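You operate a simulated robot arm through the tools that you are given. There is no shell and no other tool.

You run a simulated robot arm. Do the job below in one go: nothing can be reset, and whatever is moved stays where it is left.

## Task
Sort the four yarn bundles into the bins by their printed fibre.
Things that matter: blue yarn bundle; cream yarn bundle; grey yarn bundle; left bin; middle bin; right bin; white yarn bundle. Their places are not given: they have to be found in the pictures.

Only the result counts: the job must be done as asked and must still hold three seconds after the hand-in. Knocking over, shifting, dropping, spilling or breaking anything else fails it.

## Robot
A 7-joint arm with a fingered hand, fixed in place. Base frame: the origin is at the foot of the arm, x ahead of it, y to its left, z up; the work surface is at about z = 0.247. Lengths are in m, angles in rad, forces in N, time in s.
With the tool pointing down near the work surface it reaches from about 0.62 to 0.82 m from the base axis. Its first joint turns from -2.601 to 2.601 rad. Payload 3.5 kg.
The tool frame sits at the grasp point between the pads (the TCP): z along the fingers, y along the line on which they close. The tips reach 0.03 m beyond it. Largest opening 0.104 m; the body of the gripper starts 0.035 m behind the TCP. The gripper is a hand of 4 fingers: y runs from the thumb to the fingers, the wrist lies at [-0.015, -0.11, -0.186] in the tool frame.
Orientation is that of the tool frame in the base frame, as [roll, pitch, yaw] about the fixed x, y, z axes, in that order (R = Rz(yaw) Ry(pitch) Rx(roll)). With the fingers straight down and the wrist toward the robot, the tool's x, y and z point along [0, 1, 0], [1, 0, 0] and [0, 0, -1] of the base frame.

## Interface
- The arm moves only by the tool move_arm. Its argument "commands" is a list of rows, each an object of numbers (a shift or turn left out is 0): "tx", "ty", "tz": the shift along the tool's x, y, z in units of 500 mm (1.0 is 500 mm); "rx", "ry", "rz": the turn, a rotation vector about the tool's x, y, z in units of 120 degrees (1.0 is 120 degrees). In form: [{"tx": .., "ty": .., "tz": .., "rx": .., "ry": .., "rz": ..}, ...]. A call has 1 to 20 rows; each row is the pose to reach, as a shift and turn from the pose commanded when the call began, along the tool's axes at that moment. A call with a number of a shift or a turn outside -1 to 1 is refused whole. A row lasts 0.2 s, in which the tool goes at most 0.05 m and 0.15 rad; a call with a longer step from one row to the next is refused whole. Where a pose cannot be reached the arm comes as near as it can. A force on the tool above 40 N (or 10 N above the force at the start of the call, whichever is more), or a blocked arm, ends the call early, and 0.2 s more pass. In this call time passes only in rows, and 0.2 s behind the last. The reply holds the time, the measured pose of the TCP, the force on the tool along the base axes, the opening and the grip force, in the units named above and with some noise, with the torque about the TCP (base axes, N m) and any sound that the robot's microphone picked up, and new pictures: "show" is both (left out), scene, wrist or none.
- Cameras (640 x 400 px; columns grow to the right, rows downward): "scene" is fixed at [0.2192, 0.4992, 1.1114]; the picture's right is [-0.90, -0.43, 0.00], its down [-0.16, 0.34, -0.93] and it looks along [0.40, -0.84, -0.38] (base axes); focal length 248 px, centre (320, 200). "wrist" rides on the gripper at [0.061, -0.092, -0.13] in the tool frame; the picture's right is [-0.81, 0.28, -0.52], its down [-0.53, -0.71, 0.46] and it looks along [-0.24, 0.64, 0.72] (tool axes); focal length 275 px, centre (320, 200).
- slide_trunk(by): slides the trunk up (or, below 0, down) by that many m; the arm rides with it, the base frame stays. It gives what a move gives, with no picture.
- finger_targets(index, middle, ring, thumb_bend, thumb_turn): sets how far each is bent, from 0 (flat) to 1 (curled in); at 0.3 the hand is open as for a grip, at 0.7 the pads meet at the TCP. One left out holds its place. A second passes; each finger stops where it meets its share of the squeeze, and holds until it gets a number again. It is the only way to open and close the hand. It gives what a move gives, with no picture; readings hold the bend of each and the force on the fingers (four entries, about 0 where the hand has none), thumb and palm. thumb_turn goes from beside the hand (0) to across from the fingers (1), as for a grip.
- pixel_to_xyz(camera, pixels): for up to 12 pixels [column, row] of the newest picture of that camera ("zoom" is the newest enlarged one), the place [x, y, z] in the base frame of the surface seen there, good to about 0.003 m. It takes no simulated time.
- enlarge(camera, box): a new picture of the part [left, top, right, bottom] of that camera's present view, enlarged. It takes no simulated time.
- hand_in(): hands the job in; it is judged then, once.

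Open the gripper and draw the arm clear of the work before you hand the job in, unless the task says otherwise.

The tools are called after "Request:" as a command line: name --argument value ..., lists and objects as JSON in quotes. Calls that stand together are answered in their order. move_arm: Moves the arm, as the interface text tells. Its arguments: {"type":"object","properties":{"commands":{"type":"array"},"show":{"type":"string","enum":["both","scene","wrist","none"]}},"required":["commands"]} The other tools are called the same way: slide_trunk (by) slides the trunk up or down; finger_targets (index, middle, ring, thumb_bend, thumb_turn) moves the fingers one by one; pixel_to_xyz (camera, pixels) gives the place of the surface under pixels of a picture; enlarge (camera, box) takes an enlarged picture of a part of a camera's view; hand_in () hands the job in.

At the start:

```text
time: 0.0
tcp_pos: [0.377, -0.422, 1.0981]
ee_rot: [-3.141, 0.001, 1.571]
ft_force: [-0.5, -0.2, 1.6]
wrist_torque: [0.01, 0.01, 0.04]
opening: 0.1036
grasp_force: 0.0
shape: jaw
bend: [0.3, 0.3, 0.3, 0.3, 0.98]
finger forces: [0.0, 0.0, 0.0, 0.0, 0.0, 0.0]
trunk travel left (down, up): [-0.55, 0.16]
```

scene: 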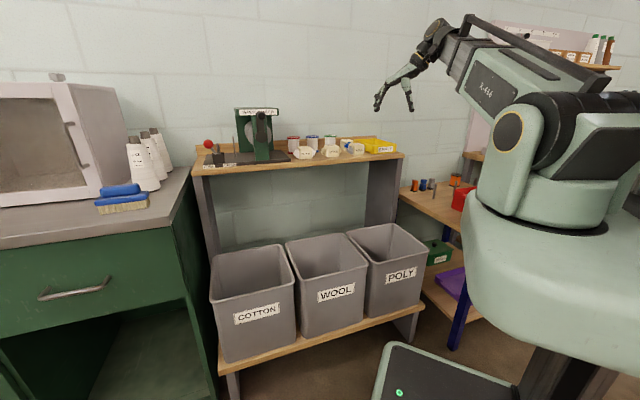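
wrist: 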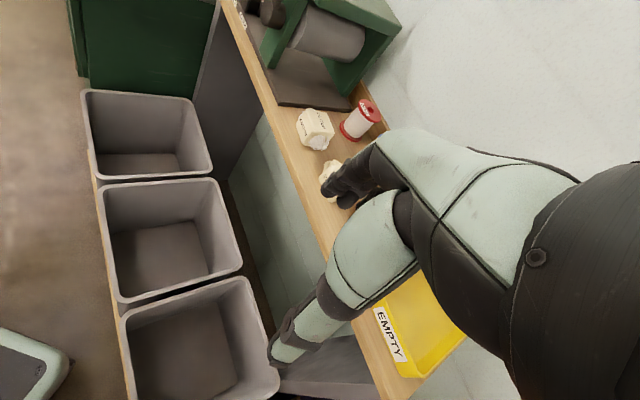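

The scene picture shows three bins labelled COTTON, WOOL and POLY, and a shelf with small bundles around (300-360, 150). I'll enlarge that shelf and the bins to read the labels.

Request:
enlarge --camera "scene" --box '[270, 120, 410, 180]'

Request:
enlarge --camera "wrist" --box '[260, 80, 400, 220]'

```text
4.57 times, centred on (340, 150) of scene
```

zoom: 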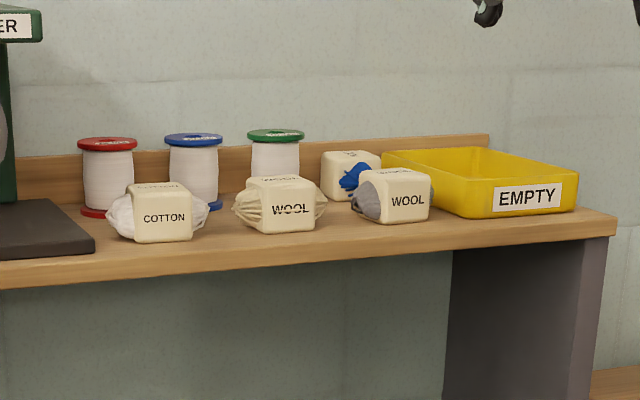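

```text
2.86 times, centred on (330, 150) of wrist
```

zoom: 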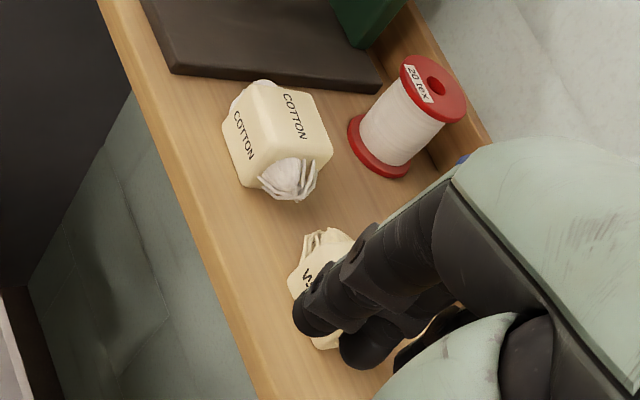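

White reads COTTON, and cream and grey seem to read WOOL; blue at about (347, 145) is partly hidden. I'll enlarge further and get positions.

Request:
enlarge --camera "scene" --box '[315, 145, 371, 180]'

Request:
enlarge --camera "scene" --box '[335, 135, 371, 158]'

Request:
pixel_to_xyz --camera "scene" --pixels '[[305, 155], [302, 149], [330, 153], [331, 148], [359, 150], [358, 146], [347, 142], [346, 148], [290, 172], [380, 160], [400, 157], [340, 172]]'

Request:
pixel_to_xyz --camera "scene" --pixels '[[212, 288], [285, 247], [297, 284], [288, 242], [347, 237], [366, 268], [300, 333], [390, 224], [427, 248], [368, 262], [348, 232], [245, 249]]'

```text
11.43 times, centred on (343, 162) of scene
```

zoom: 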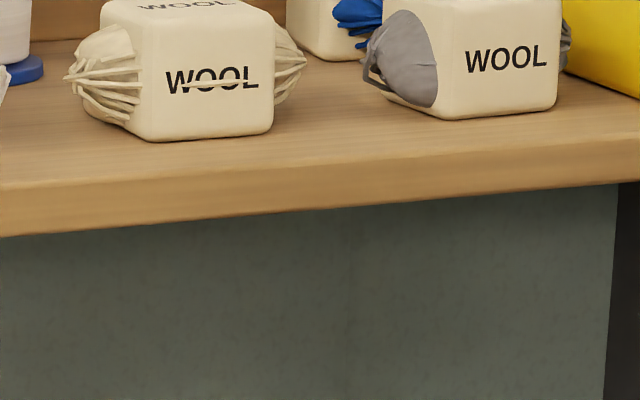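

```text
16.00 times, centred on (353, 146) of scene
```

zoom: 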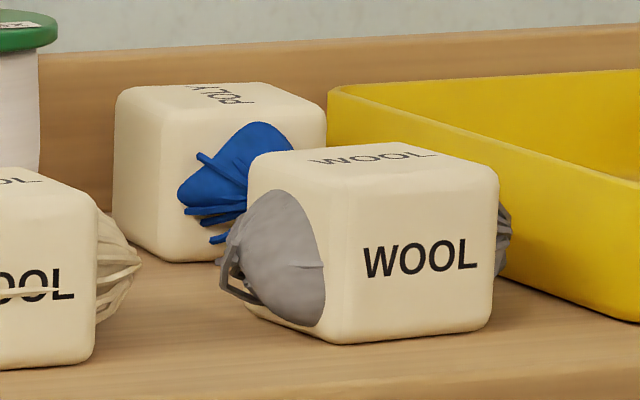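

```text
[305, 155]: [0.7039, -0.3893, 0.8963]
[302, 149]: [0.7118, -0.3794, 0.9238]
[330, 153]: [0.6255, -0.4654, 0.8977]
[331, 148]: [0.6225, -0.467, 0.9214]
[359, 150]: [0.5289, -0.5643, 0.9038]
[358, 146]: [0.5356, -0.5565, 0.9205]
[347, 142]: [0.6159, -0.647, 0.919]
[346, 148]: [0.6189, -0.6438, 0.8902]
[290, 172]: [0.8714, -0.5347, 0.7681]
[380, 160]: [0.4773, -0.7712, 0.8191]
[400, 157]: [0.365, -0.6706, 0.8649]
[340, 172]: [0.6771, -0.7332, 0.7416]
```

```text
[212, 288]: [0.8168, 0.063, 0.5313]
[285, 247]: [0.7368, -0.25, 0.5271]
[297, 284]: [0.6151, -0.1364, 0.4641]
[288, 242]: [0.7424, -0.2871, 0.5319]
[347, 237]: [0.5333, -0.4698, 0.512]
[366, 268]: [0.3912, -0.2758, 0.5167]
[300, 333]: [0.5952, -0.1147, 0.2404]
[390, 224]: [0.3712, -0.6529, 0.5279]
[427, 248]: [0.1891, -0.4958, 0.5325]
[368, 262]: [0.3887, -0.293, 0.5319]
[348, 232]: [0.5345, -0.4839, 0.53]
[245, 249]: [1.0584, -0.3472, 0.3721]
```

Cream and grey read WOOL, white COTTON, and the blue's top seems to read POLY upside down. Now I measure the blocks, spools and shelf geometry from an enlarged picture.

Request:
enlarge --camera "scene" --box '[280, 128, 380, 172]'

```text
6.40 times, centred on (330, 150) of scene
```

zoom: 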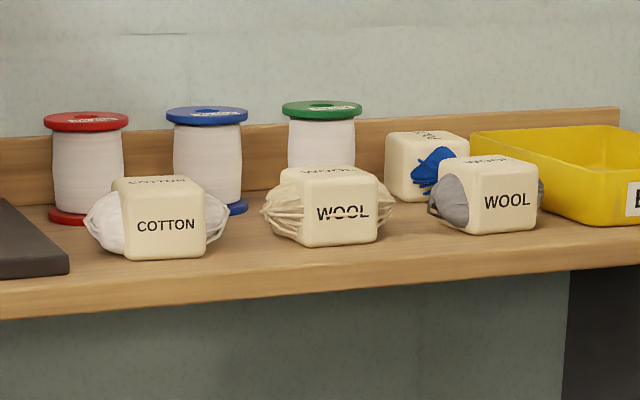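

The enlarged view shows the four blocks with labels; white at (165,215), cream at (330,205), grey at (490,195), blue at (425,165). I measure points on each.

Request:
pixel_to_xyz --camera "zoom" --pixels '[[130, 250], [200, 250], [200, 203], [124, 205], [117, 181], [185, 180], [90, 220], [225, 215], [305, 238], [375, 235], [372, 188], [298, 190]]'

Request:
pixel_to_xyz --camera "zoom" --pixels '[[286, 172], [352, 169], [264, 210], [392, 212], [474, 228], [533, 223], [536, 178], [470, 182], [444, 162], [505, 158], [433, 203], [541, 195]]'

Request:
pixel_to_xyz --camera "zoom" --pixels '[[390, 140], [400, 150], [455, 133], [462, 140], [392, 185], [415, 195], [425, 140], [440, 165], [480, 140], [490, 155], [600, 225], [560, 200]]'

Request:
pixel_to_xyz --camera "zoom" --pixels '[[85, 180], [60, 215], [105, 215], [205, 180], [235, 210], [320, 145], [30, 280], [300, 262], [560, 245], [10, 170], [250, 150], [60, 265]]'

```text
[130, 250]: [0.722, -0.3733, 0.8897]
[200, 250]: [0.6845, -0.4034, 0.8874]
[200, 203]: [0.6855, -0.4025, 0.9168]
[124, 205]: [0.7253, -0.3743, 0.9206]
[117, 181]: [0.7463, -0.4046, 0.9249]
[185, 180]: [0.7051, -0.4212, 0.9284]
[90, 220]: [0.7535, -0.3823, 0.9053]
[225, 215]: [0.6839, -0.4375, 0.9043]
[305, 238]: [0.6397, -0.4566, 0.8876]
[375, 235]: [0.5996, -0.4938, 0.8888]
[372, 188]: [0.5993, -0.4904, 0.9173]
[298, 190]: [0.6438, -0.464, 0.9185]
```

```text
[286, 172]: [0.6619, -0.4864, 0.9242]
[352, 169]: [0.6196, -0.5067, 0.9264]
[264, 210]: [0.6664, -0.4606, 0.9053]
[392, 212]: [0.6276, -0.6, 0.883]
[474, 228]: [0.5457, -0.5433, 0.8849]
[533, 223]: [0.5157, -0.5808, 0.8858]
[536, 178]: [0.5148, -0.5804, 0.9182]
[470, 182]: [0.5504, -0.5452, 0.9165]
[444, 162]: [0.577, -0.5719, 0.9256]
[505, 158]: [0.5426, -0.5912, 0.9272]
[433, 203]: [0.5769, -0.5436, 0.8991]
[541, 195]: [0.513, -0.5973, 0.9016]
```

```text
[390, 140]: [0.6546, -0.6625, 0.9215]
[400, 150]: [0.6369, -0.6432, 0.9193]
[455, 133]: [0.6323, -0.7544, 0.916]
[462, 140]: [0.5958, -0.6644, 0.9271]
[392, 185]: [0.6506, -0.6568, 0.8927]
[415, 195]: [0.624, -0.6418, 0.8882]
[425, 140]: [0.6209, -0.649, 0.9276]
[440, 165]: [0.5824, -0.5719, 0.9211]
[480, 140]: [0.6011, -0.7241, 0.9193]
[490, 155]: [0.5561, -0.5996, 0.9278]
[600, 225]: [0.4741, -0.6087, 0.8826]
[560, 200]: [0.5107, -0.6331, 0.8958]
```

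```text
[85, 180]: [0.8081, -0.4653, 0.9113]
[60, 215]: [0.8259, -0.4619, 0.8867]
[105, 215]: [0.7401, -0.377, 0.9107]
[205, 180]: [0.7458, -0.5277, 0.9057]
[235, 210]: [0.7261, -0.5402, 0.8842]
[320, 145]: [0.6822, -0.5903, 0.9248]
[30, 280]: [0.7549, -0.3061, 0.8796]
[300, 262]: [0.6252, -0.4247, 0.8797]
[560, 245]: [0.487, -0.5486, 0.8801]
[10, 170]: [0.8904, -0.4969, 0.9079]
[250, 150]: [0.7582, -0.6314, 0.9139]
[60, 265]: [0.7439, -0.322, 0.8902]
```

All blocks are about 0.05 m cubes on a shelf at z≈0.88. I first turn the hand in place so its closing axis points squarely into the shelf (yaw about -48°), and look again.

Request:
move_arm --commands '[{"rz": 0.066}, {"rz": 0.133}, {"rz": 0.2}, {"rz": 0.266}, {"rz": 0.333}, {"rz": 0.399}]' --show "both"

```text
time: 1.4
tcp_pos: [0.3781, -0.4216, 1.0975]
ee_rot: [3.138, -0.001, 0.733]
ft_force: [0.7, 0.5, -0.3]
wrist_torque: [-0.04, -0.02, -0.03]
opening: 0.1035
grasp_force: 0.1
shape: jaw
bend: [0.3, 0.3, 0.3, 0.3, 0.98]
finger forces: [0.0, 0.1, 0.0, 0.0, 0.0, 0.0]
trunk travel left (down, up): [-0.55, 0.16]
```

scene: 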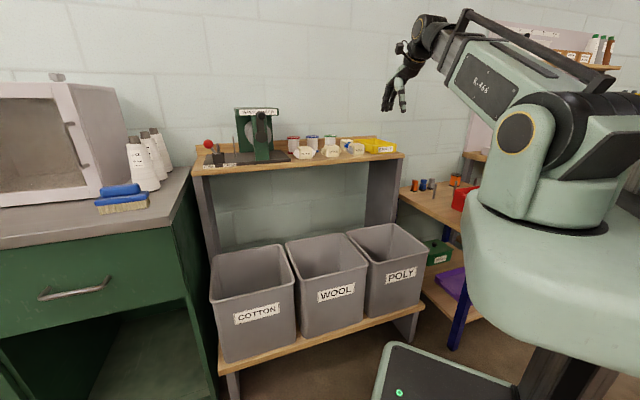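
wrist: 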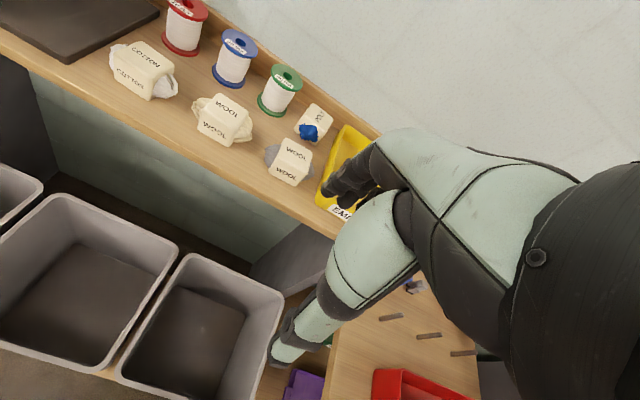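

The wrist view now shows all four blocks: white (143,70), cream (223,120), grey (290,160), blue (313,123). I enlarge to measure their poses and read the labels.

Request:
enlarge --camera "wrist" --box '[250, 90, 350, 200]'

Request:
enlarge --camera "wrist" --box '[100, 0, 356, 200]'

```text
3.64 times, centred on (300, 145) of wrist
```

zoom: 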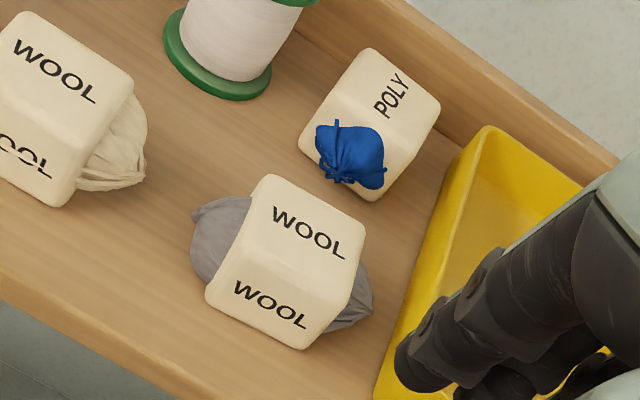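

```text
2.00 times, centred on (228, 100) of wrist
```

zoom: 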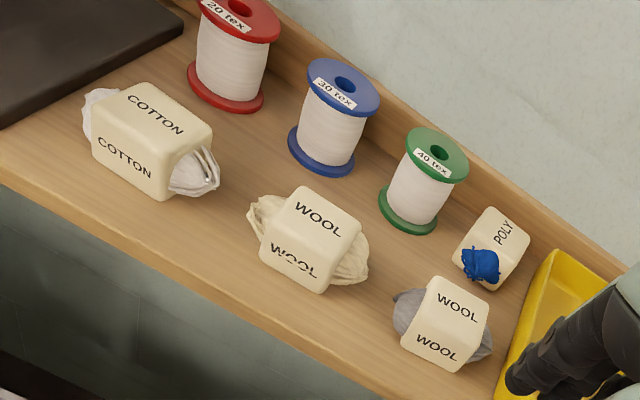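

All labels are legible: white COTTON, cream WOOL, grey WOOL, blue POLY (top). I measure top-face corners in this 2x enlargement.

Request:
pixel_to_xyz --camera "zoom" --pixels '[[137, 86], [208, 126], [166, 158], [96, 118], [302, 191], [356, 226], [332, 259], [275, 226], [430, 281], [486, 305], [462, 343], [416, 316]]'

Request:
pixel_to_xyz --camera "zoom" --pixels '[[487, 209], [526, 236], [496, 285], [457, 254], [470, 240], [508, 262], [480, 265], [436, 150], [433, 228], [385, 200], [545, 252], [505, 350]]'

Request:
pixel_to_xyz --camera "zoom" --pixels '[[343, 85], [240, 10], [290, 140], [352, 165], [190, 80], [262, 100], [410, 115], [480, 160], [620, 265], [560, 235], [180, 30], [100, 100]]'

```text
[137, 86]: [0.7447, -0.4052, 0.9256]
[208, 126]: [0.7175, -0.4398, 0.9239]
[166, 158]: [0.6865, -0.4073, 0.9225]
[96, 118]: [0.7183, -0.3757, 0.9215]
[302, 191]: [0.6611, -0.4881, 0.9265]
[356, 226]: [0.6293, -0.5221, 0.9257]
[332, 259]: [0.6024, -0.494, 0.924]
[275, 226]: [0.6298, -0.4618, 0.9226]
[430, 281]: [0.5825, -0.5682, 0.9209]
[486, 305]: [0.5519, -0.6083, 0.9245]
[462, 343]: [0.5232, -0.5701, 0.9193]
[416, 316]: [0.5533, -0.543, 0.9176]
```

```text
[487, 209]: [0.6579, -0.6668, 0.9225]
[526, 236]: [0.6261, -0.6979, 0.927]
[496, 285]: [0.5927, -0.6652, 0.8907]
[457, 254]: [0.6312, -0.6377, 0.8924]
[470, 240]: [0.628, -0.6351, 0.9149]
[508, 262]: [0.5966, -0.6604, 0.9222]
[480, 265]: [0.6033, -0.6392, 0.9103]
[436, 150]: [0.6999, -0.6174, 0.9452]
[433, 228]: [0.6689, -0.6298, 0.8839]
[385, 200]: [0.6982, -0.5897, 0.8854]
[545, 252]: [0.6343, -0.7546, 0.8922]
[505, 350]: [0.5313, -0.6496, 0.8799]
```

```text
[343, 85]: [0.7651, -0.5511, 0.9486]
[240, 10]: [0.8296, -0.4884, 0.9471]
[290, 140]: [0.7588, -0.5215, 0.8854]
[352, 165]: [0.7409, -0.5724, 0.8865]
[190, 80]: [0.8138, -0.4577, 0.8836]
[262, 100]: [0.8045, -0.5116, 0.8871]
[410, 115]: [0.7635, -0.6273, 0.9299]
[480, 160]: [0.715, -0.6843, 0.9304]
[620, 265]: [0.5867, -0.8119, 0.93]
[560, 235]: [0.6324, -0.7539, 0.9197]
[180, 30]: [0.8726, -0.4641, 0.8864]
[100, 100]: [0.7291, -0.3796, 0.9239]
```

Blocks lie along a 45° line: white ≈(0.717,-0.407), cream ≈(0.631,-0.492), grey ≈(0.553,-0.572), blue ≈(0.627,-0.665), tops ≈0.926. I check the winder beside the white bundle, the tray, and the hand shape before moving in.

Request:
pixel_to_xyz --camera "scene" --pixels '[[262, 115], [275, 112], [262, 150], [288, 155], [245, 112], [208, 145], [515, 130], [430, 40], [470, 80], [390, 100], [400, 45], [560, 200]]'

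Request:
enlarge --camera "scene" --box '[360, 0, 460, 125]'

Request:
enlarge --camera "scene" --box '[195, 100, 315, 175]'

```text
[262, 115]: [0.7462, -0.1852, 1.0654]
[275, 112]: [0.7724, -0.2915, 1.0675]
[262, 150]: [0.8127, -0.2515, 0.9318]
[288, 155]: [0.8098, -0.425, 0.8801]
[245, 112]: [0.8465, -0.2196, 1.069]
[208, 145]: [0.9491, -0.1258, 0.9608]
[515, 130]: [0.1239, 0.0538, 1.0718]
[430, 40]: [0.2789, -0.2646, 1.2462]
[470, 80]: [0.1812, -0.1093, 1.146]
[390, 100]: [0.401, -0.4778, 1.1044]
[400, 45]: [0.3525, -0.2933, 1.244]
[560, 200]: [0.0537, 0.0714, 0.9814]
```

```text
3.20 times, centred on (410, 62) of scene
```

zoom: 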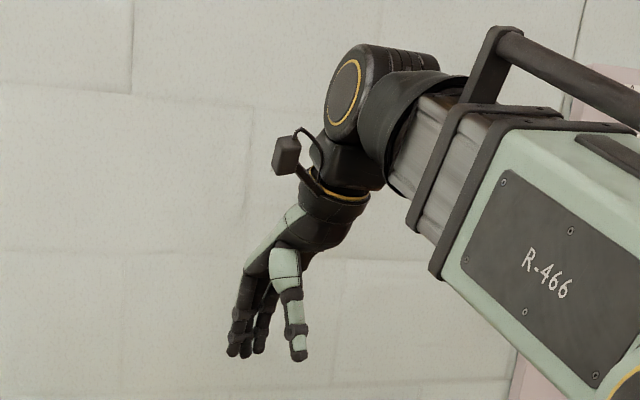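

```text
5.33 times, centred on (255, 138) of scene
```

zoom: 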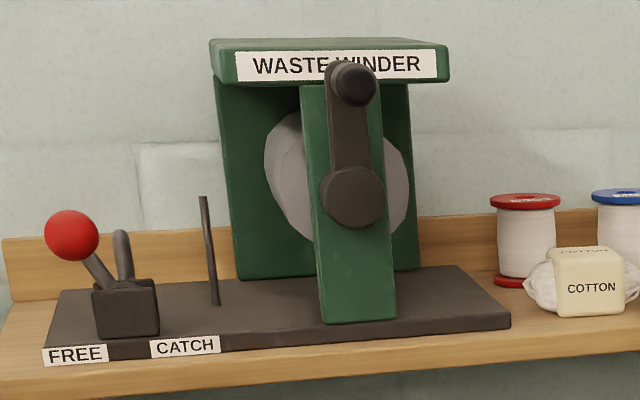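

The hand hangs down with thumb toward the robot and three fingers on the far side. I measure the winder's crank and roof (zoom (355,85), (450,60), (352,197)) because the white bundle and the left bin are near it.

Request:
pixel_to_xyz --camera "zoom" --pixels '[[355, 85], [335, 85], [375, 85], [352, 197], [322, 197], [383, 197], [448, 62], [420, 75], [357, 300], [508, 318], [460, 270], [230, 72]]'

Request:
pixel_to_xyz --camera "scene" --pixels '[[211, 290], [216, 256], [283, 247], [296, 285], [300, 330], [226, 360], [260, 262], [330, 255], [390, 240], [287, 243], [345, 235], [366, 266]]'

Request:
pixel_to_xyz --camera "wrist" --pixels '[[80, 205], [178, 250], [105, 368], [188, 256], [282, 298], [245, 395], [75, 290], [200, 340], [30, 180], [18, 240], [340, 215], [360, 160]]'

```text
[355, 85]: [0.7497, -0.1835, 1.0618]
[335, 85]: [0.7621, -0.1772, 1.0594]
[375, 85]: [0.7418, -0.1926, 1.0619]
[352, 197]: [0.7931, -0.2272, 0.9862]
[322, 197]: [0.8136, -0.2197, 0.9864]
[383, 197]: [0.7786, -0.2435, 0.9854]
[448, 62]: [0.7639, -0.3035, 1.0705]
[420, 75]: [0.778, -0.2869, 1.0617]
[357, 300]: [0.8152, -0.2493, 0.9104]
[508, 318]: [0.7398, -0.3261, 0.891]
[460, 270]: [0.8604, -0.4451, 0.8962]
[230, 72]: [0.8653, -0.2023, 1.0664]
```

```text
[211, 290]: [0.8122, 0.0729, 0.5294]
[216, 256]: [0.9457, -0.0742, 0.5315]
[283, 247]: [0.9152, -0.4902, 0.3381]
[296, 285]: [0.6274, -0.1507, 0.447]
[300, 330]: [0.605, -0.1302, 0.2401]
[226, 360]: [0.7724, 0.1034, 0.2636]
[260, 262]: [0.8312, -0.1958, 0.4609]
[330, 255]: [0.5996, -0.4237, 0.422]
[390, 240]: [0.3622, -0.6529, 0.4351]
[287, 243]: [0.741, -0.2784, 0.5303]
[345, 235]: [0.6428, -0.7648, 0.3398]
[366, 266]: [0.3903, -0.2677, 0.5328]
```

```text
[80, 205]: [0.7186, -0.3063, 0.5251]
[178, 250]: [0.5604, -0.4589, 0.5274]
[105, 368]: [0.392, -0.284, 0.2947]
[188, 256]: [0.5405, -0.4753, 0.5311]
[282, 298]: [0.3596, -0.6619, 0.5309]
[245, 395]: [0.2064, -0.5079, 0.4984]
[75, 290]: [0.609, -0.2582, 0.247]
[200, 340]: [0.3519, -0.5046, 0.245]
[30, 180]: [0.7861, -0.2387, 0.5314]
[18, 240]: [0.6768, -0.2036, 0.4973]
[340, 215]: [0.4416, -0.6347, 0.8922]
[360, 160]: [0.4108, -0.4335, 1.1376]
```

The winder's roof starts at z≈1.07 well left of the white bundle (about 0.1 m), so the approach is clear. I move at the present height to hover over the white bundle at about (0.717,-0.407).

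Request:
move_arm --commands '[{"tx": 0.065, "ty": 0.054, "rz": -0.003}, {"tx": 0.13, "ty": 0.108, "rz": -0.006}, {"tx": 0.195, "ty": 0.162, "rz": -0.01}, {"tx": 0.26, "ty": 0.216, "rz": -0.013}, {"tx": 0.325, "ty": 0.27, "rz": -0.016}, {"tx": 0.39, "ty": 0.324, "rz": -0.019}, {"tx": 0.455, "ty": 0.378, "rz": -0.022}, {"tx": 0.523, "ty": 0.432, "rz": -0.025}]' --show "both"

```text
time: 3.2
tcp_pos: [0.7203, -0.4064, 1.0986]
ee_rot: [-3.141, -0.002, 0.787]
ft_force: [0.2, -0.7, 0.0]
wrist_torque: [-0.03, 0.01, -0.02]
opening: 0.1036
grasp_force: 0.0
shape: jaw
bend: [0.3, 0.3, 0.3, 0.3, 0.98]
finger forces: [0.1, 0.1, 0.0, 0.0, 0.0, 0.1]
trunk travel left (down, up): [-0.55, 0.16]
```

scene: 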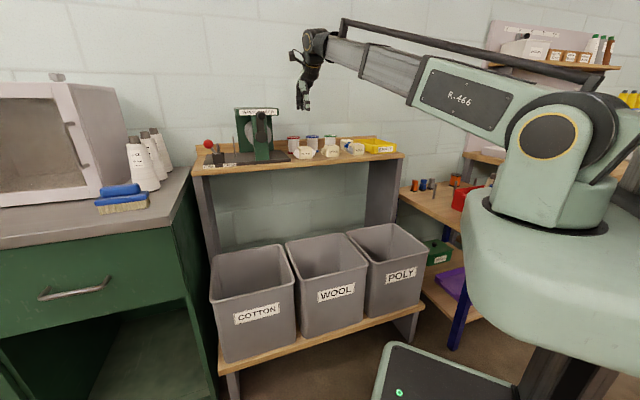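
wrist: 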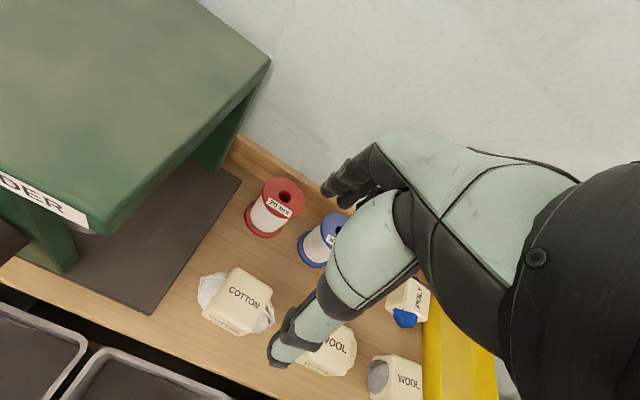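

The hand hovers over the white bundle, seen at about (237,303), matching the expected spot under the TCP. I enlarge to refine its pose before descending.

Request:
enlarge --camera "wrist" --box '[180, 250, 300, 350]'

```text
4.00 times, centred on (240, 300) of wrist
```

zoom: 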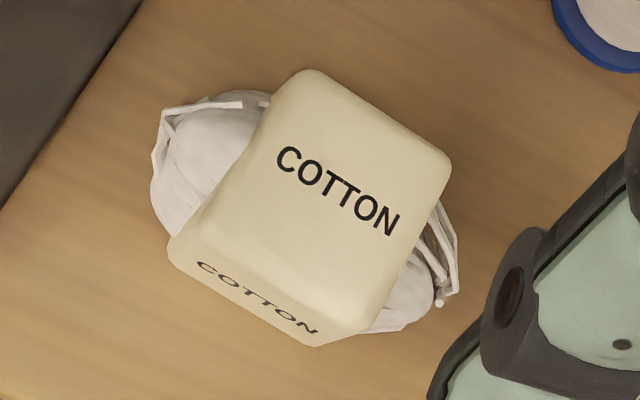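

The white block top has corners at zoom (305,75), (448,165), (370,320), (195,225). I measure these.

Request:
pixel_to_xyz --camera "zoom" --pixels '[[308, 78], [443, 165], [365, 310], [215, 215], [335, 190], [376, 121], [290, 264], [260, 145], [405, 240], [160, 140], [450, 280], [120, 300]]'

```text
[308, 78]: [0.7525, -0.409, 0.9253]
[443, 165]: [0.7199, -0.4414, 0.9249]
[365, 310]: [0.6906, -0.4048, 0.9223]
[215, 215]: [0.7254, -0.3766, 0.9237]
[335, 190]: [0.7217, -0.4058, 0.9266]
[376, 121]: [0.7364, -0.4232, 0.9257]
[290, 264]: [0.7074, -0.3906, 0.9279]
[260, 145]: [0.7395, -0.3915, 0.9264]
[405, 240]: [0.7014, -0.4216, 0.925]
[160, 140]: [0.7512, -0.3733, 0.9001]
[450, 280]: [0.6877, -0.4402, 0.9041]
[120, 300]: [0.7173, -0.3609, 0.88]
```

White's centre is ≈(0.722,-0.408), rotated about 4° from my hand. I descend to z≈0.96 with a small correction and look.

Request:
move_arm --commands '[{"tz": 0.05, "ty": 0.005, "rz": 0.01}, {"tz": 0.11, "ty": 0.005, "rz": 0.02}, {"tz": 0.17, "ty": 0.005, "rz": 0.03}, {"tz": 0.23, "ty": 0.005, "rz": 0.032}, {"tz": 0.277, "ty": 0.005, "rz": 0.032}]' --show "both"

```text
time: 4.4
tcp_pos: [0.7206, -0.4087, 0.9601]
ee_rot: [3.141, 0.0, 0.721]
ft_force: [1.3, -0.1, 0.1]
wrist_torque: [0.01, -0.01, -0.01]
opening: 0.1036
grasp_force: 0.0
shape: jaw
bend: [0.3, 0.3, 0.3, 0.3, 0.98]
finger forces: [0.0, 0.1, 0.1, 0.1, 0.0, 0.1]
trunk travel left (down, up): [-0.55, 0.16]
```

scene: 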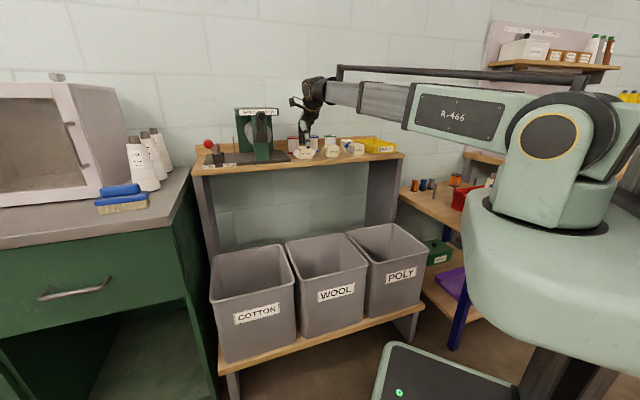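
wrist: 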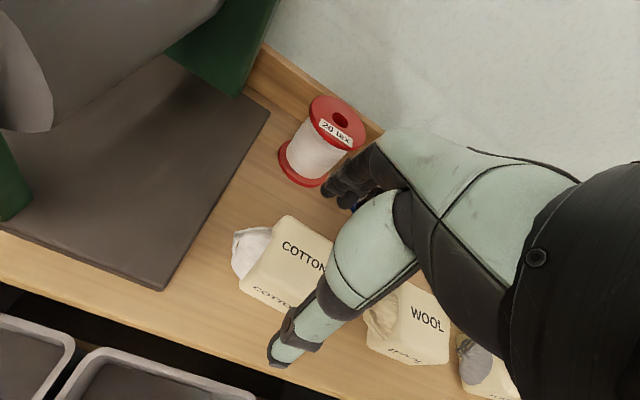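

The hand is at z≈0.96 with the block between thumb and fingers. I enlarge both views to check clearances to the spools.

Request:
enlarge --camera "scene" --box '[270, 90, 350, 170]'

Request:
enlarge --camera "wrist" --box '[220, 80, 420, 380]'

```text
5.00 times, centred on (310, 130) of scene
```

zoom: 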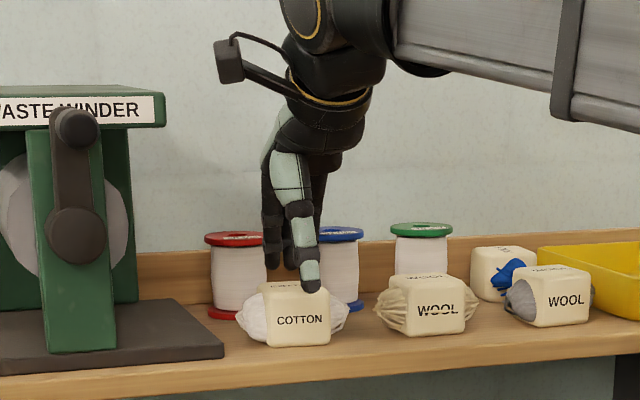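

```text
1.33 times, centred on (320, 230) of wrist
```

zoom: 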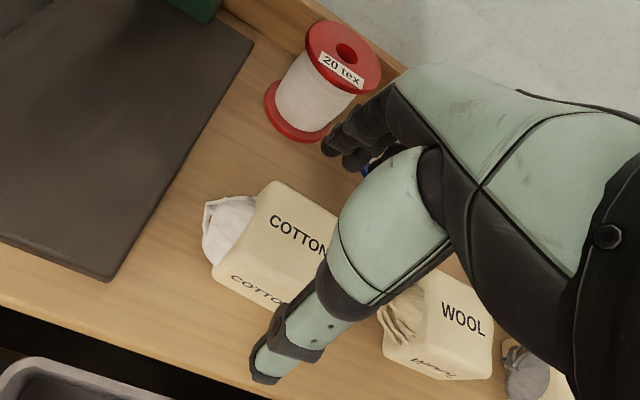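

The thumb is in front of the block and fingers behind it. I check the positions of the thumb tip (zoom (265,375)) and finger tips ((330,148), (350,160)).

Request:
pixel_to_xyz --camera "zoom" --pixels '[[263, 378], [295, 330], [328, 148], [350, 160], [360, 115], [390, 95], [300, 135], [265, 95]]'

Request:
pixel_to_xyz --camera "scene" --pixels '[[332, 147], [330, 141], [324, 143], [329, 122], [323, 125]]'

```text
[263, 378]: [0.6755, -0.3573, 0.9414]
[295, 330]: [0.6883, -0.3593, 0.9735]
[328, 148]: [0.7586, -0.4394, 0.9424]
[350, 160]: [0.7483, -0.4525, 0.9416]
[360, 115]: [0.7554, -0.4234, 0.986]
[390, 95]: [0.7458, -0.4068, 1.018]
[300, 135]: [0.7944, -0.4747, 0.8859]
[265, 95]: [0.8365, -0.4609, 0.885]
```

```text
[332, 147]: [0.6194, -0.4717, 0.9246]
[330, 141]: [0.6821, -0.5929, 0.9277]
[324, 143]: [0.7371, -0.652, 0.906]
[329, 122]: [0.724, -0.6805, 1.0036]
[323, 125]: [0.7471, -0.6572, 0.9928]
```

Finger tips are at p≈0.85, thumb at p≈0.73, straddling the block with room to the spool at 0.90. I descend the last 4 cm to z≈0.918.

Request:
move_arm --commands '[{"tz": 0.03, "ty": 0.001}, {"tz": 0.06, "ty": 0.002}, {"tz": 0.084, "ty": 0.002}]' --show "both"

```text
time: 5.2
tcp_pos: [0.7189, -0.4106, 0.9178]
ee_rot: [-3.141, -0.001, 0.721]
ft_force: [0.2, 0.5, -0.1]
wrist_torque: [0.01, 0.02, 0.05]
opening: 0.1036
grasp_force: 0.0
shape: jaw
bend: [0.3, 0.3, 0.3, 0.3, 0.98]
finger forces: [0.1, 0.0, 0.1, 0.0, 0.1, 0.1]
trunk travel left (down, up): [-0.55, 0.16]
```

scene: 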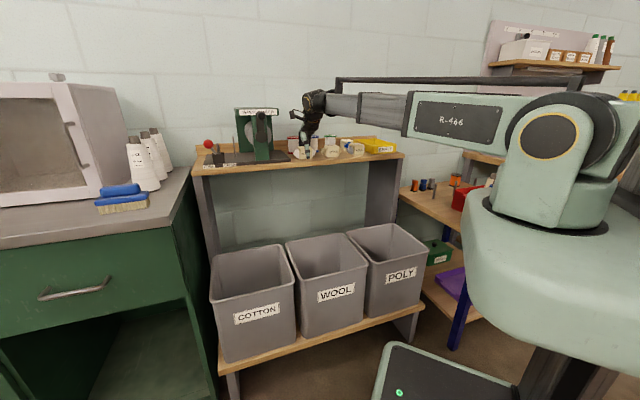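
wrist: 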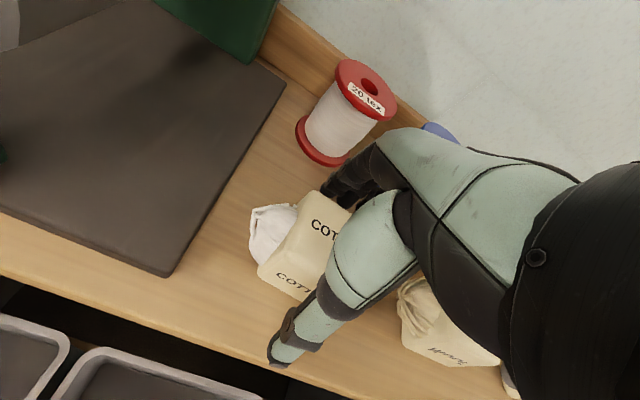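

At z=0.918 no contact force shows and the block sits between thumb and fingers. I close the hand on it.

Request:
finger_targets --index 0.75 --middle 0.75 --ring 0.75 --thumb_bend 0.75

```text
time: 6.2
tcp_pos: [0.719, -0.4107, 0.9177]
ee_rot: [-3.141, -0.001, 0.721]
ft_force: [0.1, 0.8, 0.0]
wrist_torque: [-0.02, -0.02, 0.01]
opening: 0.0464
grasp_force: 30.0
shape: fingers
bend: [0.59, 0.63, 0.65, 0.52, 0.92]
finger forces: [11.0, 9.6, 9.5, 0.0, 29.8, 0.0]
trunk travel left (down, up): [-0.55, 0.16]
```

The fingers hold with about 30 N at an opening of 0.046 m. I lift gently straight up by 12 cm and look.

Request:
move_arm --commands '[{"tz": -0.02}, {"tz": -0.06}, {"tz": -0.12}, {"tz": -0.18}, {"tz": -0.24}]' --show "both"

```text
time: 7.4
tcp_pos: [0.7202, -0.4076, 1.0365]
ee_rot: [-3.141, 0.0, 0.721]
ft_force: [1.4, 0.0, 0.0]
wrist_torque: [-0.02, 0.01, 0.01]
opening: 0.0461
grasp_force: 30.4
shape: fingers
bend: [0.59, 0.63, 0.65, 0.52, 0.92]
finger forces: [11.1, 9.5, 9.4, 0.0, 29.7, 0.1]
trunk travel left (down, up): [-0.55, 0.16]
```

scene: 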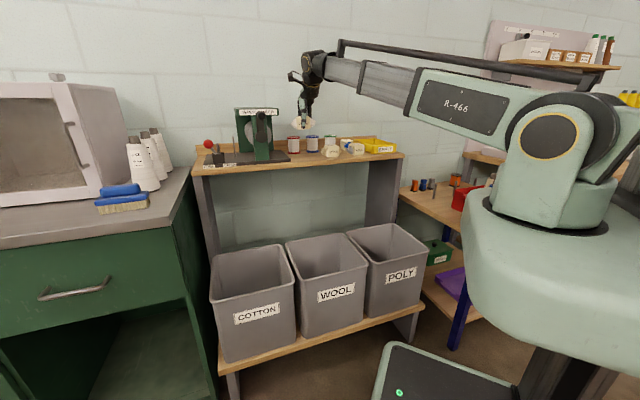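
wrist: 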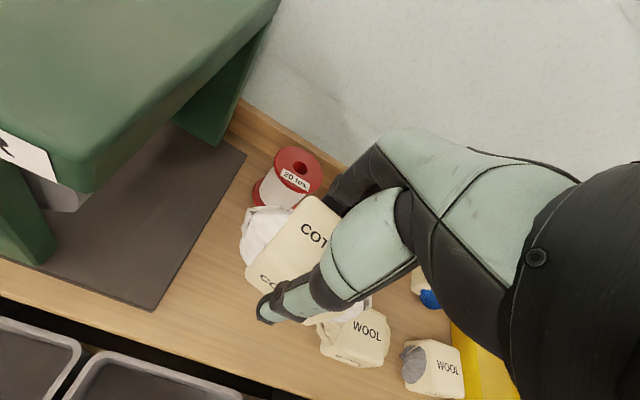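

The white bundle is held securely. I draw it back to the front of the shelf (p≈0.53) and then swing left in front of the left bin, turning the hand toward radial, staying clear of the winder's crank.

Request:
move_arm --commands '[{"tx": -0.006, "ty": -0.088}, {"tx": -0.012, "ty": -0.177}, {"tx": -0.017, "ty": -0.266}, {"tx": -0.023, "ty": -0.355}, {"tx": -0.029, "ty": -0.444}, {"tx": -0.034, "ty": -0.533}, {"tx": 0.055, "ty": -0.533, "rz": -0.033}, {"tx": 0.144, "ty": -0.532, "rz": -0.066}, {"tx": 0.233, "ty": -0.531, "rz": -0.1}, {"tx": 0.322, "ty": -0.53, "rz": -0.133}, {"tx": 0.41, "ty": -0.53, "rz": -0.166}, {"tx": 0.498, "ty": -0.529, "rz": -0.2}]' --show "both"

```text
time: 10.0
tcp_pos: [0.7304, -0.0466, 1.0369]
ee_rot: [-3.141, 0.0, 1.141]
ft_force: [-0.6, 0.5, -0.9]
wrist_torque: [-0.01, 0.01, -0.03]
opening: 0.046
grasp_force: 30.2
shape: fingers
bend: [0.59, 0.63, 0.65, 0.52, 0.92]
finger forces: [11.0, 9.5, 9.3, 0.0, 29.5, 0.0]
trunk travel left (down, up): [-0.55, 0.16]
```

scene: 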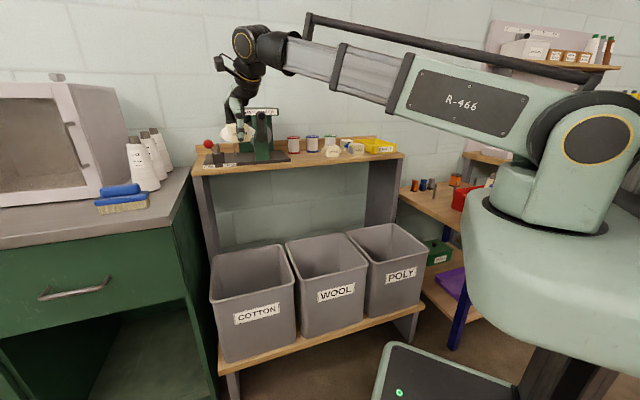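
wrist: 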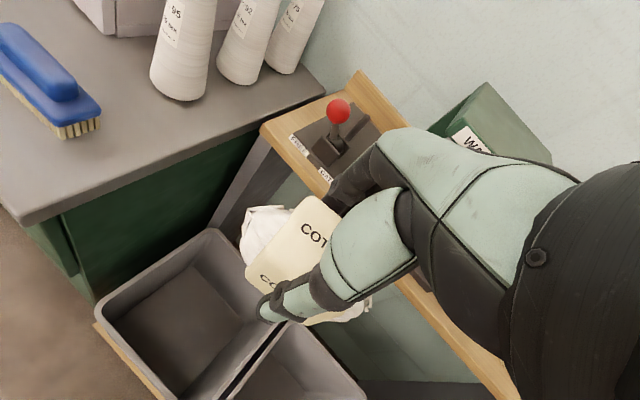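

The bundle is now in front of the winder above the left bin's area. I measure the left bin's rim corners, (100,298) and (212,233), from this view to set the drop point.

Request:
pixel_to_xyz --camera "wrist" --pixels '[[100, 298], [212, 233], [155, 262], [238, 262], [185, 398], [275, 332], [150, 350], [225, 400], [170, 310], [210, 250], [360, 395], [300, 330]]'

Request:
pixel_to_xyz --camera "scene" --pixels '[[212, 290], [217, 255], [280, 247], [294, 283], [250, 283], [248, 250], [240, 130], [235, 105], [248, 65], [222, 62]]'

```text
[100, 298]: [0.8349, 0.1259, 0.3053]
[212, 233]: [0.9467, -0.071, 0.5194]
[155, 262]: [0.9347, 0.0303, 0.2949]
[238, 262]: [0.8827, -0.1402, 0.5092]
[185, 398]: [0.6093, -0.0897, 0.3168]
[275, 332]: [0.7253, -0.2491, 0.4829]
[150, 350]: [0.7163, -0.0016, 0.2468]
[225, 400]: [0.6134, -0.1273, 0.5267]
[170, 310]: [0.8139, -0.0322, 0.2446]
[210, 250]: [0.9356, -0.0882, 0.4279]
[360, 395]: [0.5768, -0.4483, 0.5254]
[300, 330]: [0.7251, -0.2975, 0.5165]
```

```text
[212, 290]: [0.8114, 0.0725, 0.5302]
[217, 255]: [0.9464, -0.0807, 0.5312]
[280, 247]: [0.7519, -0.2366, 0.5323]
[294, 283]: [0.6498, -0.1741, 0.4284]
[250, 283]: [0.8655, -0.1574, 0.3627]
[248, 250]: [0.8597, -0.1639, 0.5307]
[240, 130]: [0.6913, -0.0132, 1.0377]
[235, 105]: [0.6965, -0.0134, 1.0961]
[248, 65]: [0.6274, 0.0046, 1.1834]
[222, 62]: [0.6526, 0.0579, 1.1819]
```

Left bin centre is ≈(0.773,-0.083) with the rim at 0.531. I lower the trunk by 0.15 m as a first step, since at the present spot (p≈0.55) the hand passes well in front of the shelf and crank.

Request:
slide_trunk --by -0.15

```text
time: 11.8
tcp_pos: [0.731, -0.0464, 0.8878]
ee_rot: [3.141, 0.0, 1.14]
ft_force: [0.5, 0.5, 0.3]
wrist_torque: [-0.02, 0.03, 0.0]
opening: 0.0462
grasp_force: 29.0
shape: fingers
bend: [0.59, 0.63, 0.65, 0.52, 0.92]
finger forces: [10.9, 9.5, 9.4, 0.0, 29.4, 0.0]
trunk travel left (down, up): [-0.4, 0.31]
```

The trunk lowered cleanly to TCP z=0.888. I make a tiny no-op move to get new pictures before lowering further.

Request:
move_arm --commands '[{"tz": 0.02}]' --show "both"

```text
time: 12.2
tcp_pos: [0.7303, -0.0479, 0.8764]
ee_rot: [-3.141, 0.001, 1.14]
ft_force: [0.3, -0.5, 0.0]
wrist_torque: [0.01, 0.02, -0.05]
opening: 0.046
grasp_force: 29.5
shape: fingers
bend: [0.59, 0.63, 0.65, 0.52, 0.92]
finger forces: [11.0, 9.6, 9.3, 0.0, 29.5, 0.0]
trunk travel left (down, up): [-0.4, 0.31]
```

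scene: 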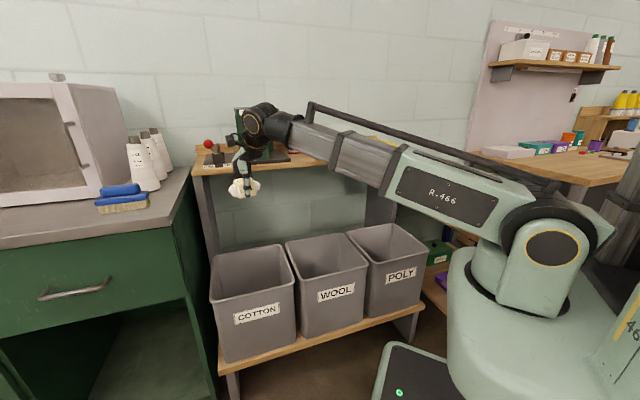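
wrist: 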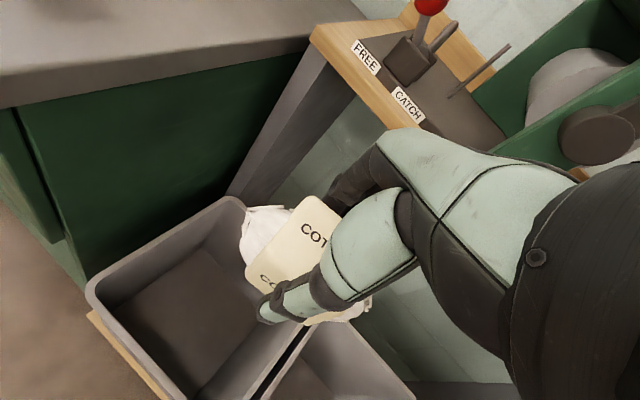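

All clear: the bundle hangs in front of the shelf above the COTTON bin. I lower the trunk a further 0.28 m, to just above the rim.

Request:
slide_trunk --by -0.26

```text
time: 14.8
tcp_pos: [0.7302, -0.0477, 0.618]
ee_rot: [-3.14, 0.001, 1.14]
ft_force: [-0.1, -0.3, 0.6]
wrist_torque: [0.01, 0.01, -0.01]
opening: 0.0462
grasp_force: 29.7
shape: fingers
bend: [0.59, 0.63, 0.65, 0.52, 0.92]
finger forces: [11.0, 9.5, 9.2, 0.1, 29.5, 0.1]
trunk travel left (down, up): [-0.14, 0.57]
```

TCP is now at z=0.618, above the rim. I shift to the bin centre at about (0.775,-0.085) and look.

Request:
move_arm --commands '[{"tx": -0.015, "ty": 0.057}, {"tx": -0.03, "ty": 0.113}]' --show "both"

```text
time: 15.4
tcp_pos: [0.7757, -0.0833, 0.6186]
ee_rot: [-3.14, -0.002, 1.142]
ft_force: [0.8, -0.4, -0.8]
wrist_torque: [-0.01, -0.01, 0.02]
opening: 0.0459
grasp_force: 29.8
shape: fingers
bend: [0.59, 0.63, 0.65, 0.52, 0.92]
finger forces: [11.0, 9.6, 9.3, 0.0, 29.6, 0.0]
trunk travel left (down, up): [-0.14, 0.57]
```

scene: 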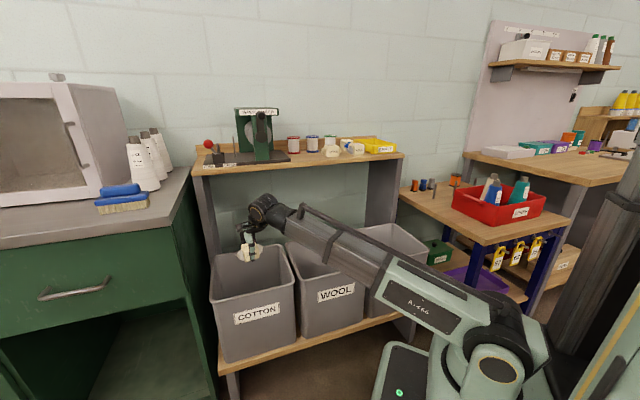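
wrist: 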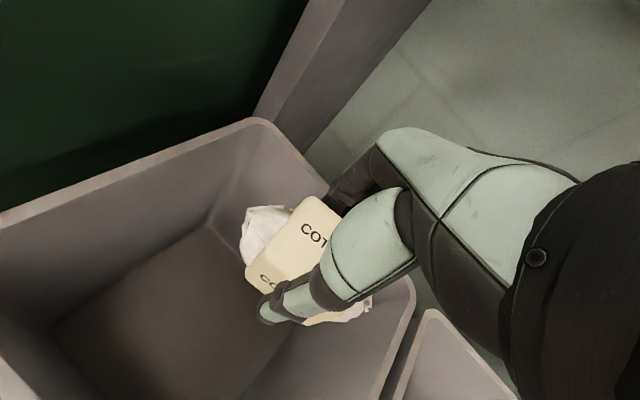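

The bundle is centred over the COTTON bin. I lower it inside with the arm to z≈0.46.

Request:
move_arm --commands '[{"tz": 0.08}, {"tz": 0.16}, {"tz": 0.24}, {"tz": 0.32}]' --show "both"

```text
time: 16.4
tcp_pos: [0.7775, -0.0842, 0.459]
ee_rot: [-3.141, 0.0, 1.14]
ft_force: [-0.1, -0.3, -0.1]
wrist_torque: [-0.01, 0.04, 0.01]
opening: 0.0461
grasp_force: 29.9
shape: fingers
bend: [0.59, 0.64, 0.65, 0.52, 0.92]
finger forces: [11.0, 9.4, 9.2, 0.0, 29.4, 0.1]
trunk travel left (down, up): [-0.14, 0.57]
```

scene: 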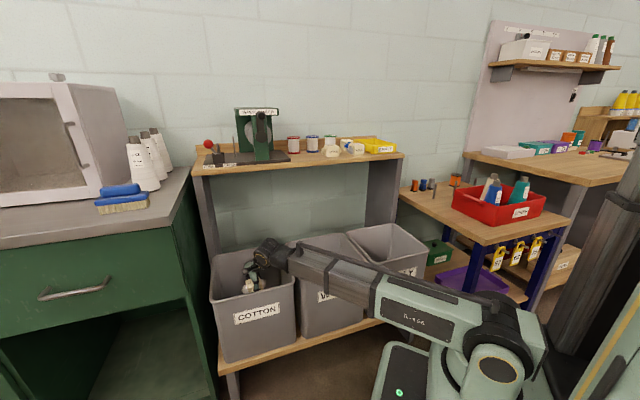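
wrist: 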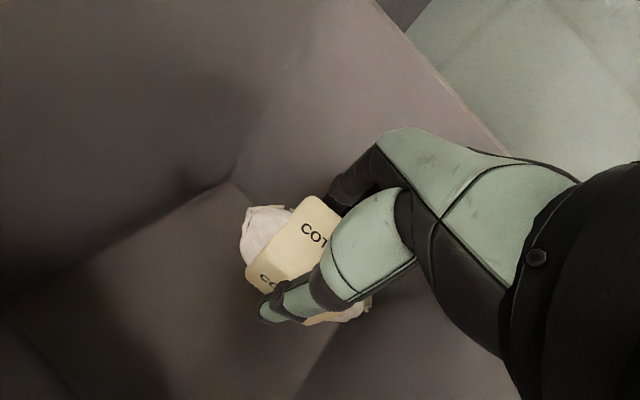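

The hand is inside the COTTON bin. I enlarge the scene to check clearance of the wrist and forearm to the rims.

Request:
enlarge --camera "scene" --box '[200, 220, 400, 345]'

Request:
pixel_to_xyz --camera "scene" --pixels '[[270, 255], [300, 268], [320, 278], [345, 290], [250, 285], [265, 285], [330, 290], [290, 270]]'

```text
3.20 times, centred on (300, 282) of scene
```

zoom: 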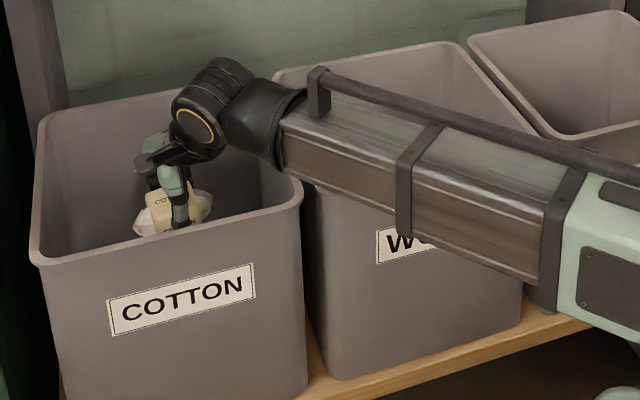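

```text
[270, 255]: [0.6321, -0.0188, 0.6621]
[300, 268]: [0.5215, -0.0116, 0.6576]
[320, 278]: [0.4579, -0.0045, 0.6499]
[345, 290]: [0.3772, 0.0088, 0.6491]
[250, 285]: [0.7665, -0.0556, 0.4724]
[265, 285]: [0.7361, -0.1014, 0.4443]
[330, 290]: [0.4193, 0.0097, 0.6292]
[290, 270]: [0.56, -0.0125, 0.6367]
```

The forearm runs level at z≈0.65, clear of the 0.53 rim. I lower 3.5 cm more to soften the drop, without picture.

Request:
move_arm --commands '[{"tz": 0.035}, {"tz": 0.07}]' --show "scene"

```text
time: 17.0
tcp_pos: [0.7765, -0.0839, 0.4243]
ee_rot: [3.141, -0.002, 1.141]
ft_force: [0.1, 0.5, -0.2]
wrist_torque: [0.01, 0.01, 0.0]
opening: 0.0461
grasp_force: 29.9
shape: fingers
bend: [0.59, 0.64, 0.65, 0.52, 0.92]
finger forces: [11.1, 9.5, 9.1, 0.0, 29.4, 0.0]
trunk travel left (down, up): [-0.14, 0.57]
```

scene: 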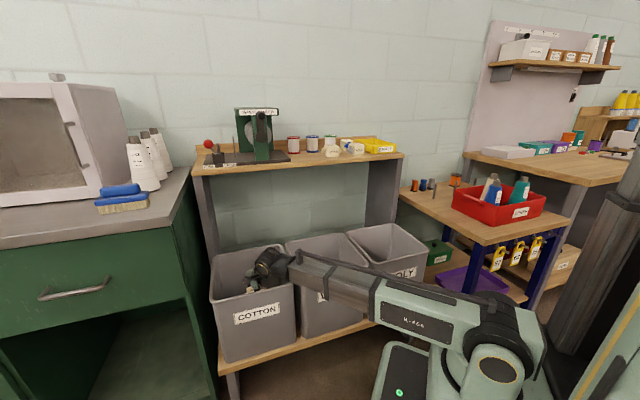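

No contact forces; the bundle is deep in the COTTON bin. I open the fingers to release it.

Request:
finger_targets --index 0.3 --middle 0.3 --ring 0.3 --thumb_bend 0.3

```text
time: 18.0
tcp_pos: [0.7758, -0.0831, 0.424]
ee_rot: [3.141, 0.001, 1.14]
ft_force: [-0.1, 1.0, -0.3]
wrist_torque: [0.0, 0.01, -0.04]
opening: 0.1028
grasp_force: 0.0
shape: fingers
bend: [0.3, 0.3, 0.3, 0.3, 0.97]
finger forces: [0.0, 0.0, 0.1, 0.0, 0.0, 0.1]
trunk travel left (down, up): [-0.14, 0.57]
```

The hand is open with zero grip. I raise straight up out of the bin to z≈0.62.

Request:
move_arm --commands '[{"tz": -0.08}, {"tz": -0.16}, {"tz": -0.24}, {"tz": -0.32}, {"tz": -0.39}]' --show "both"

```text
time: 19.2
tcp_pos: [0.7742, -0.0822, 0.6188]
ee_rot: [-3.139, 0.001, 1.14]
ft_force: [0.7, -1.0, -0.5]
wrist_torque: [-0.01, 0.0, 0.02]
opening: 0.1028
grasp_force: 0.2
shape: fingers
bend: [0.3, 0.3, 0.3, 0.3, 0.97]
finger forces: [0.0, 0.0, 0.0, 0.0, 0.0, 0.0]
trunk travel left (down, up): [-0.14, 0.57]
```

scene: 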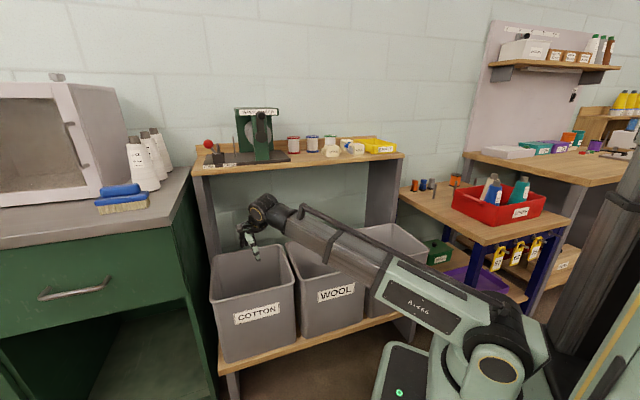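
wrist: 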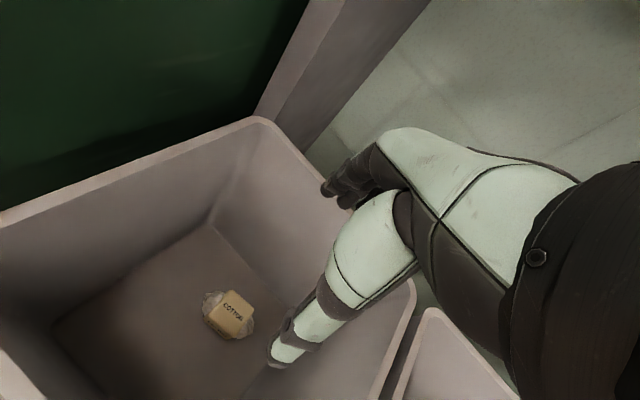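

The white bundle lies in the COTTON bin (visible at (228,315)). I back off to p≈0.55, as on the way in, then raise the trunk.

Request:
move_arm --commands '[{"tx": 0.015, "ty": -0.06}, {"tx": 0.03, "ty": -0.12}]' --show "none"

Request:
slide_trunk --by 0.41

```text
time: 19.8
tcp_pos: [0.7266, -0.0445, 0.617]
ee_rot: [-3.14, 0.002, 1.14]
ft_force: [-0.1, 0.3, 1.1]
wrist_torque: [-0.02, 0.0, 0.02]
opening: 0.1028
grasp_force: 0.0
shape: fingers
bend: [0.3, 0.3, 0.3, 0.3, 0.97]
finger forces: [0.0, 0.0, 0.0, 0.0, 0.1, 0.1]
trunk travel left (down, up): [-0.14, 0.57]
```

```text
refused: 0.41 is not a number from -0.4 to 0.4
```

The trunk slide is limited to 0.4 m per call, so I raise it by 0.40.

Request:
slide_trunk --by 0.4

```text
time: 23.6
tcp_pos: [0.7278, -0.0445, 1.0163]
ee_rot: [-3.141, 0.001, 1.14]
ft_force: [-0.9, 0.2, -0.1]
wrist_torque: [0.0, 0.0, -0.01]
opening: 0.1029
grasp_force: 0.0
shape: fingers
bend: [0.3, 0.3, 0.3, 0.3, 0.97]
finger forces: [0.0, 0.0, 0.0, 0.0, 0.1, 0.0]
trunk travel left (down, up): [-0.54, 0.17]
```

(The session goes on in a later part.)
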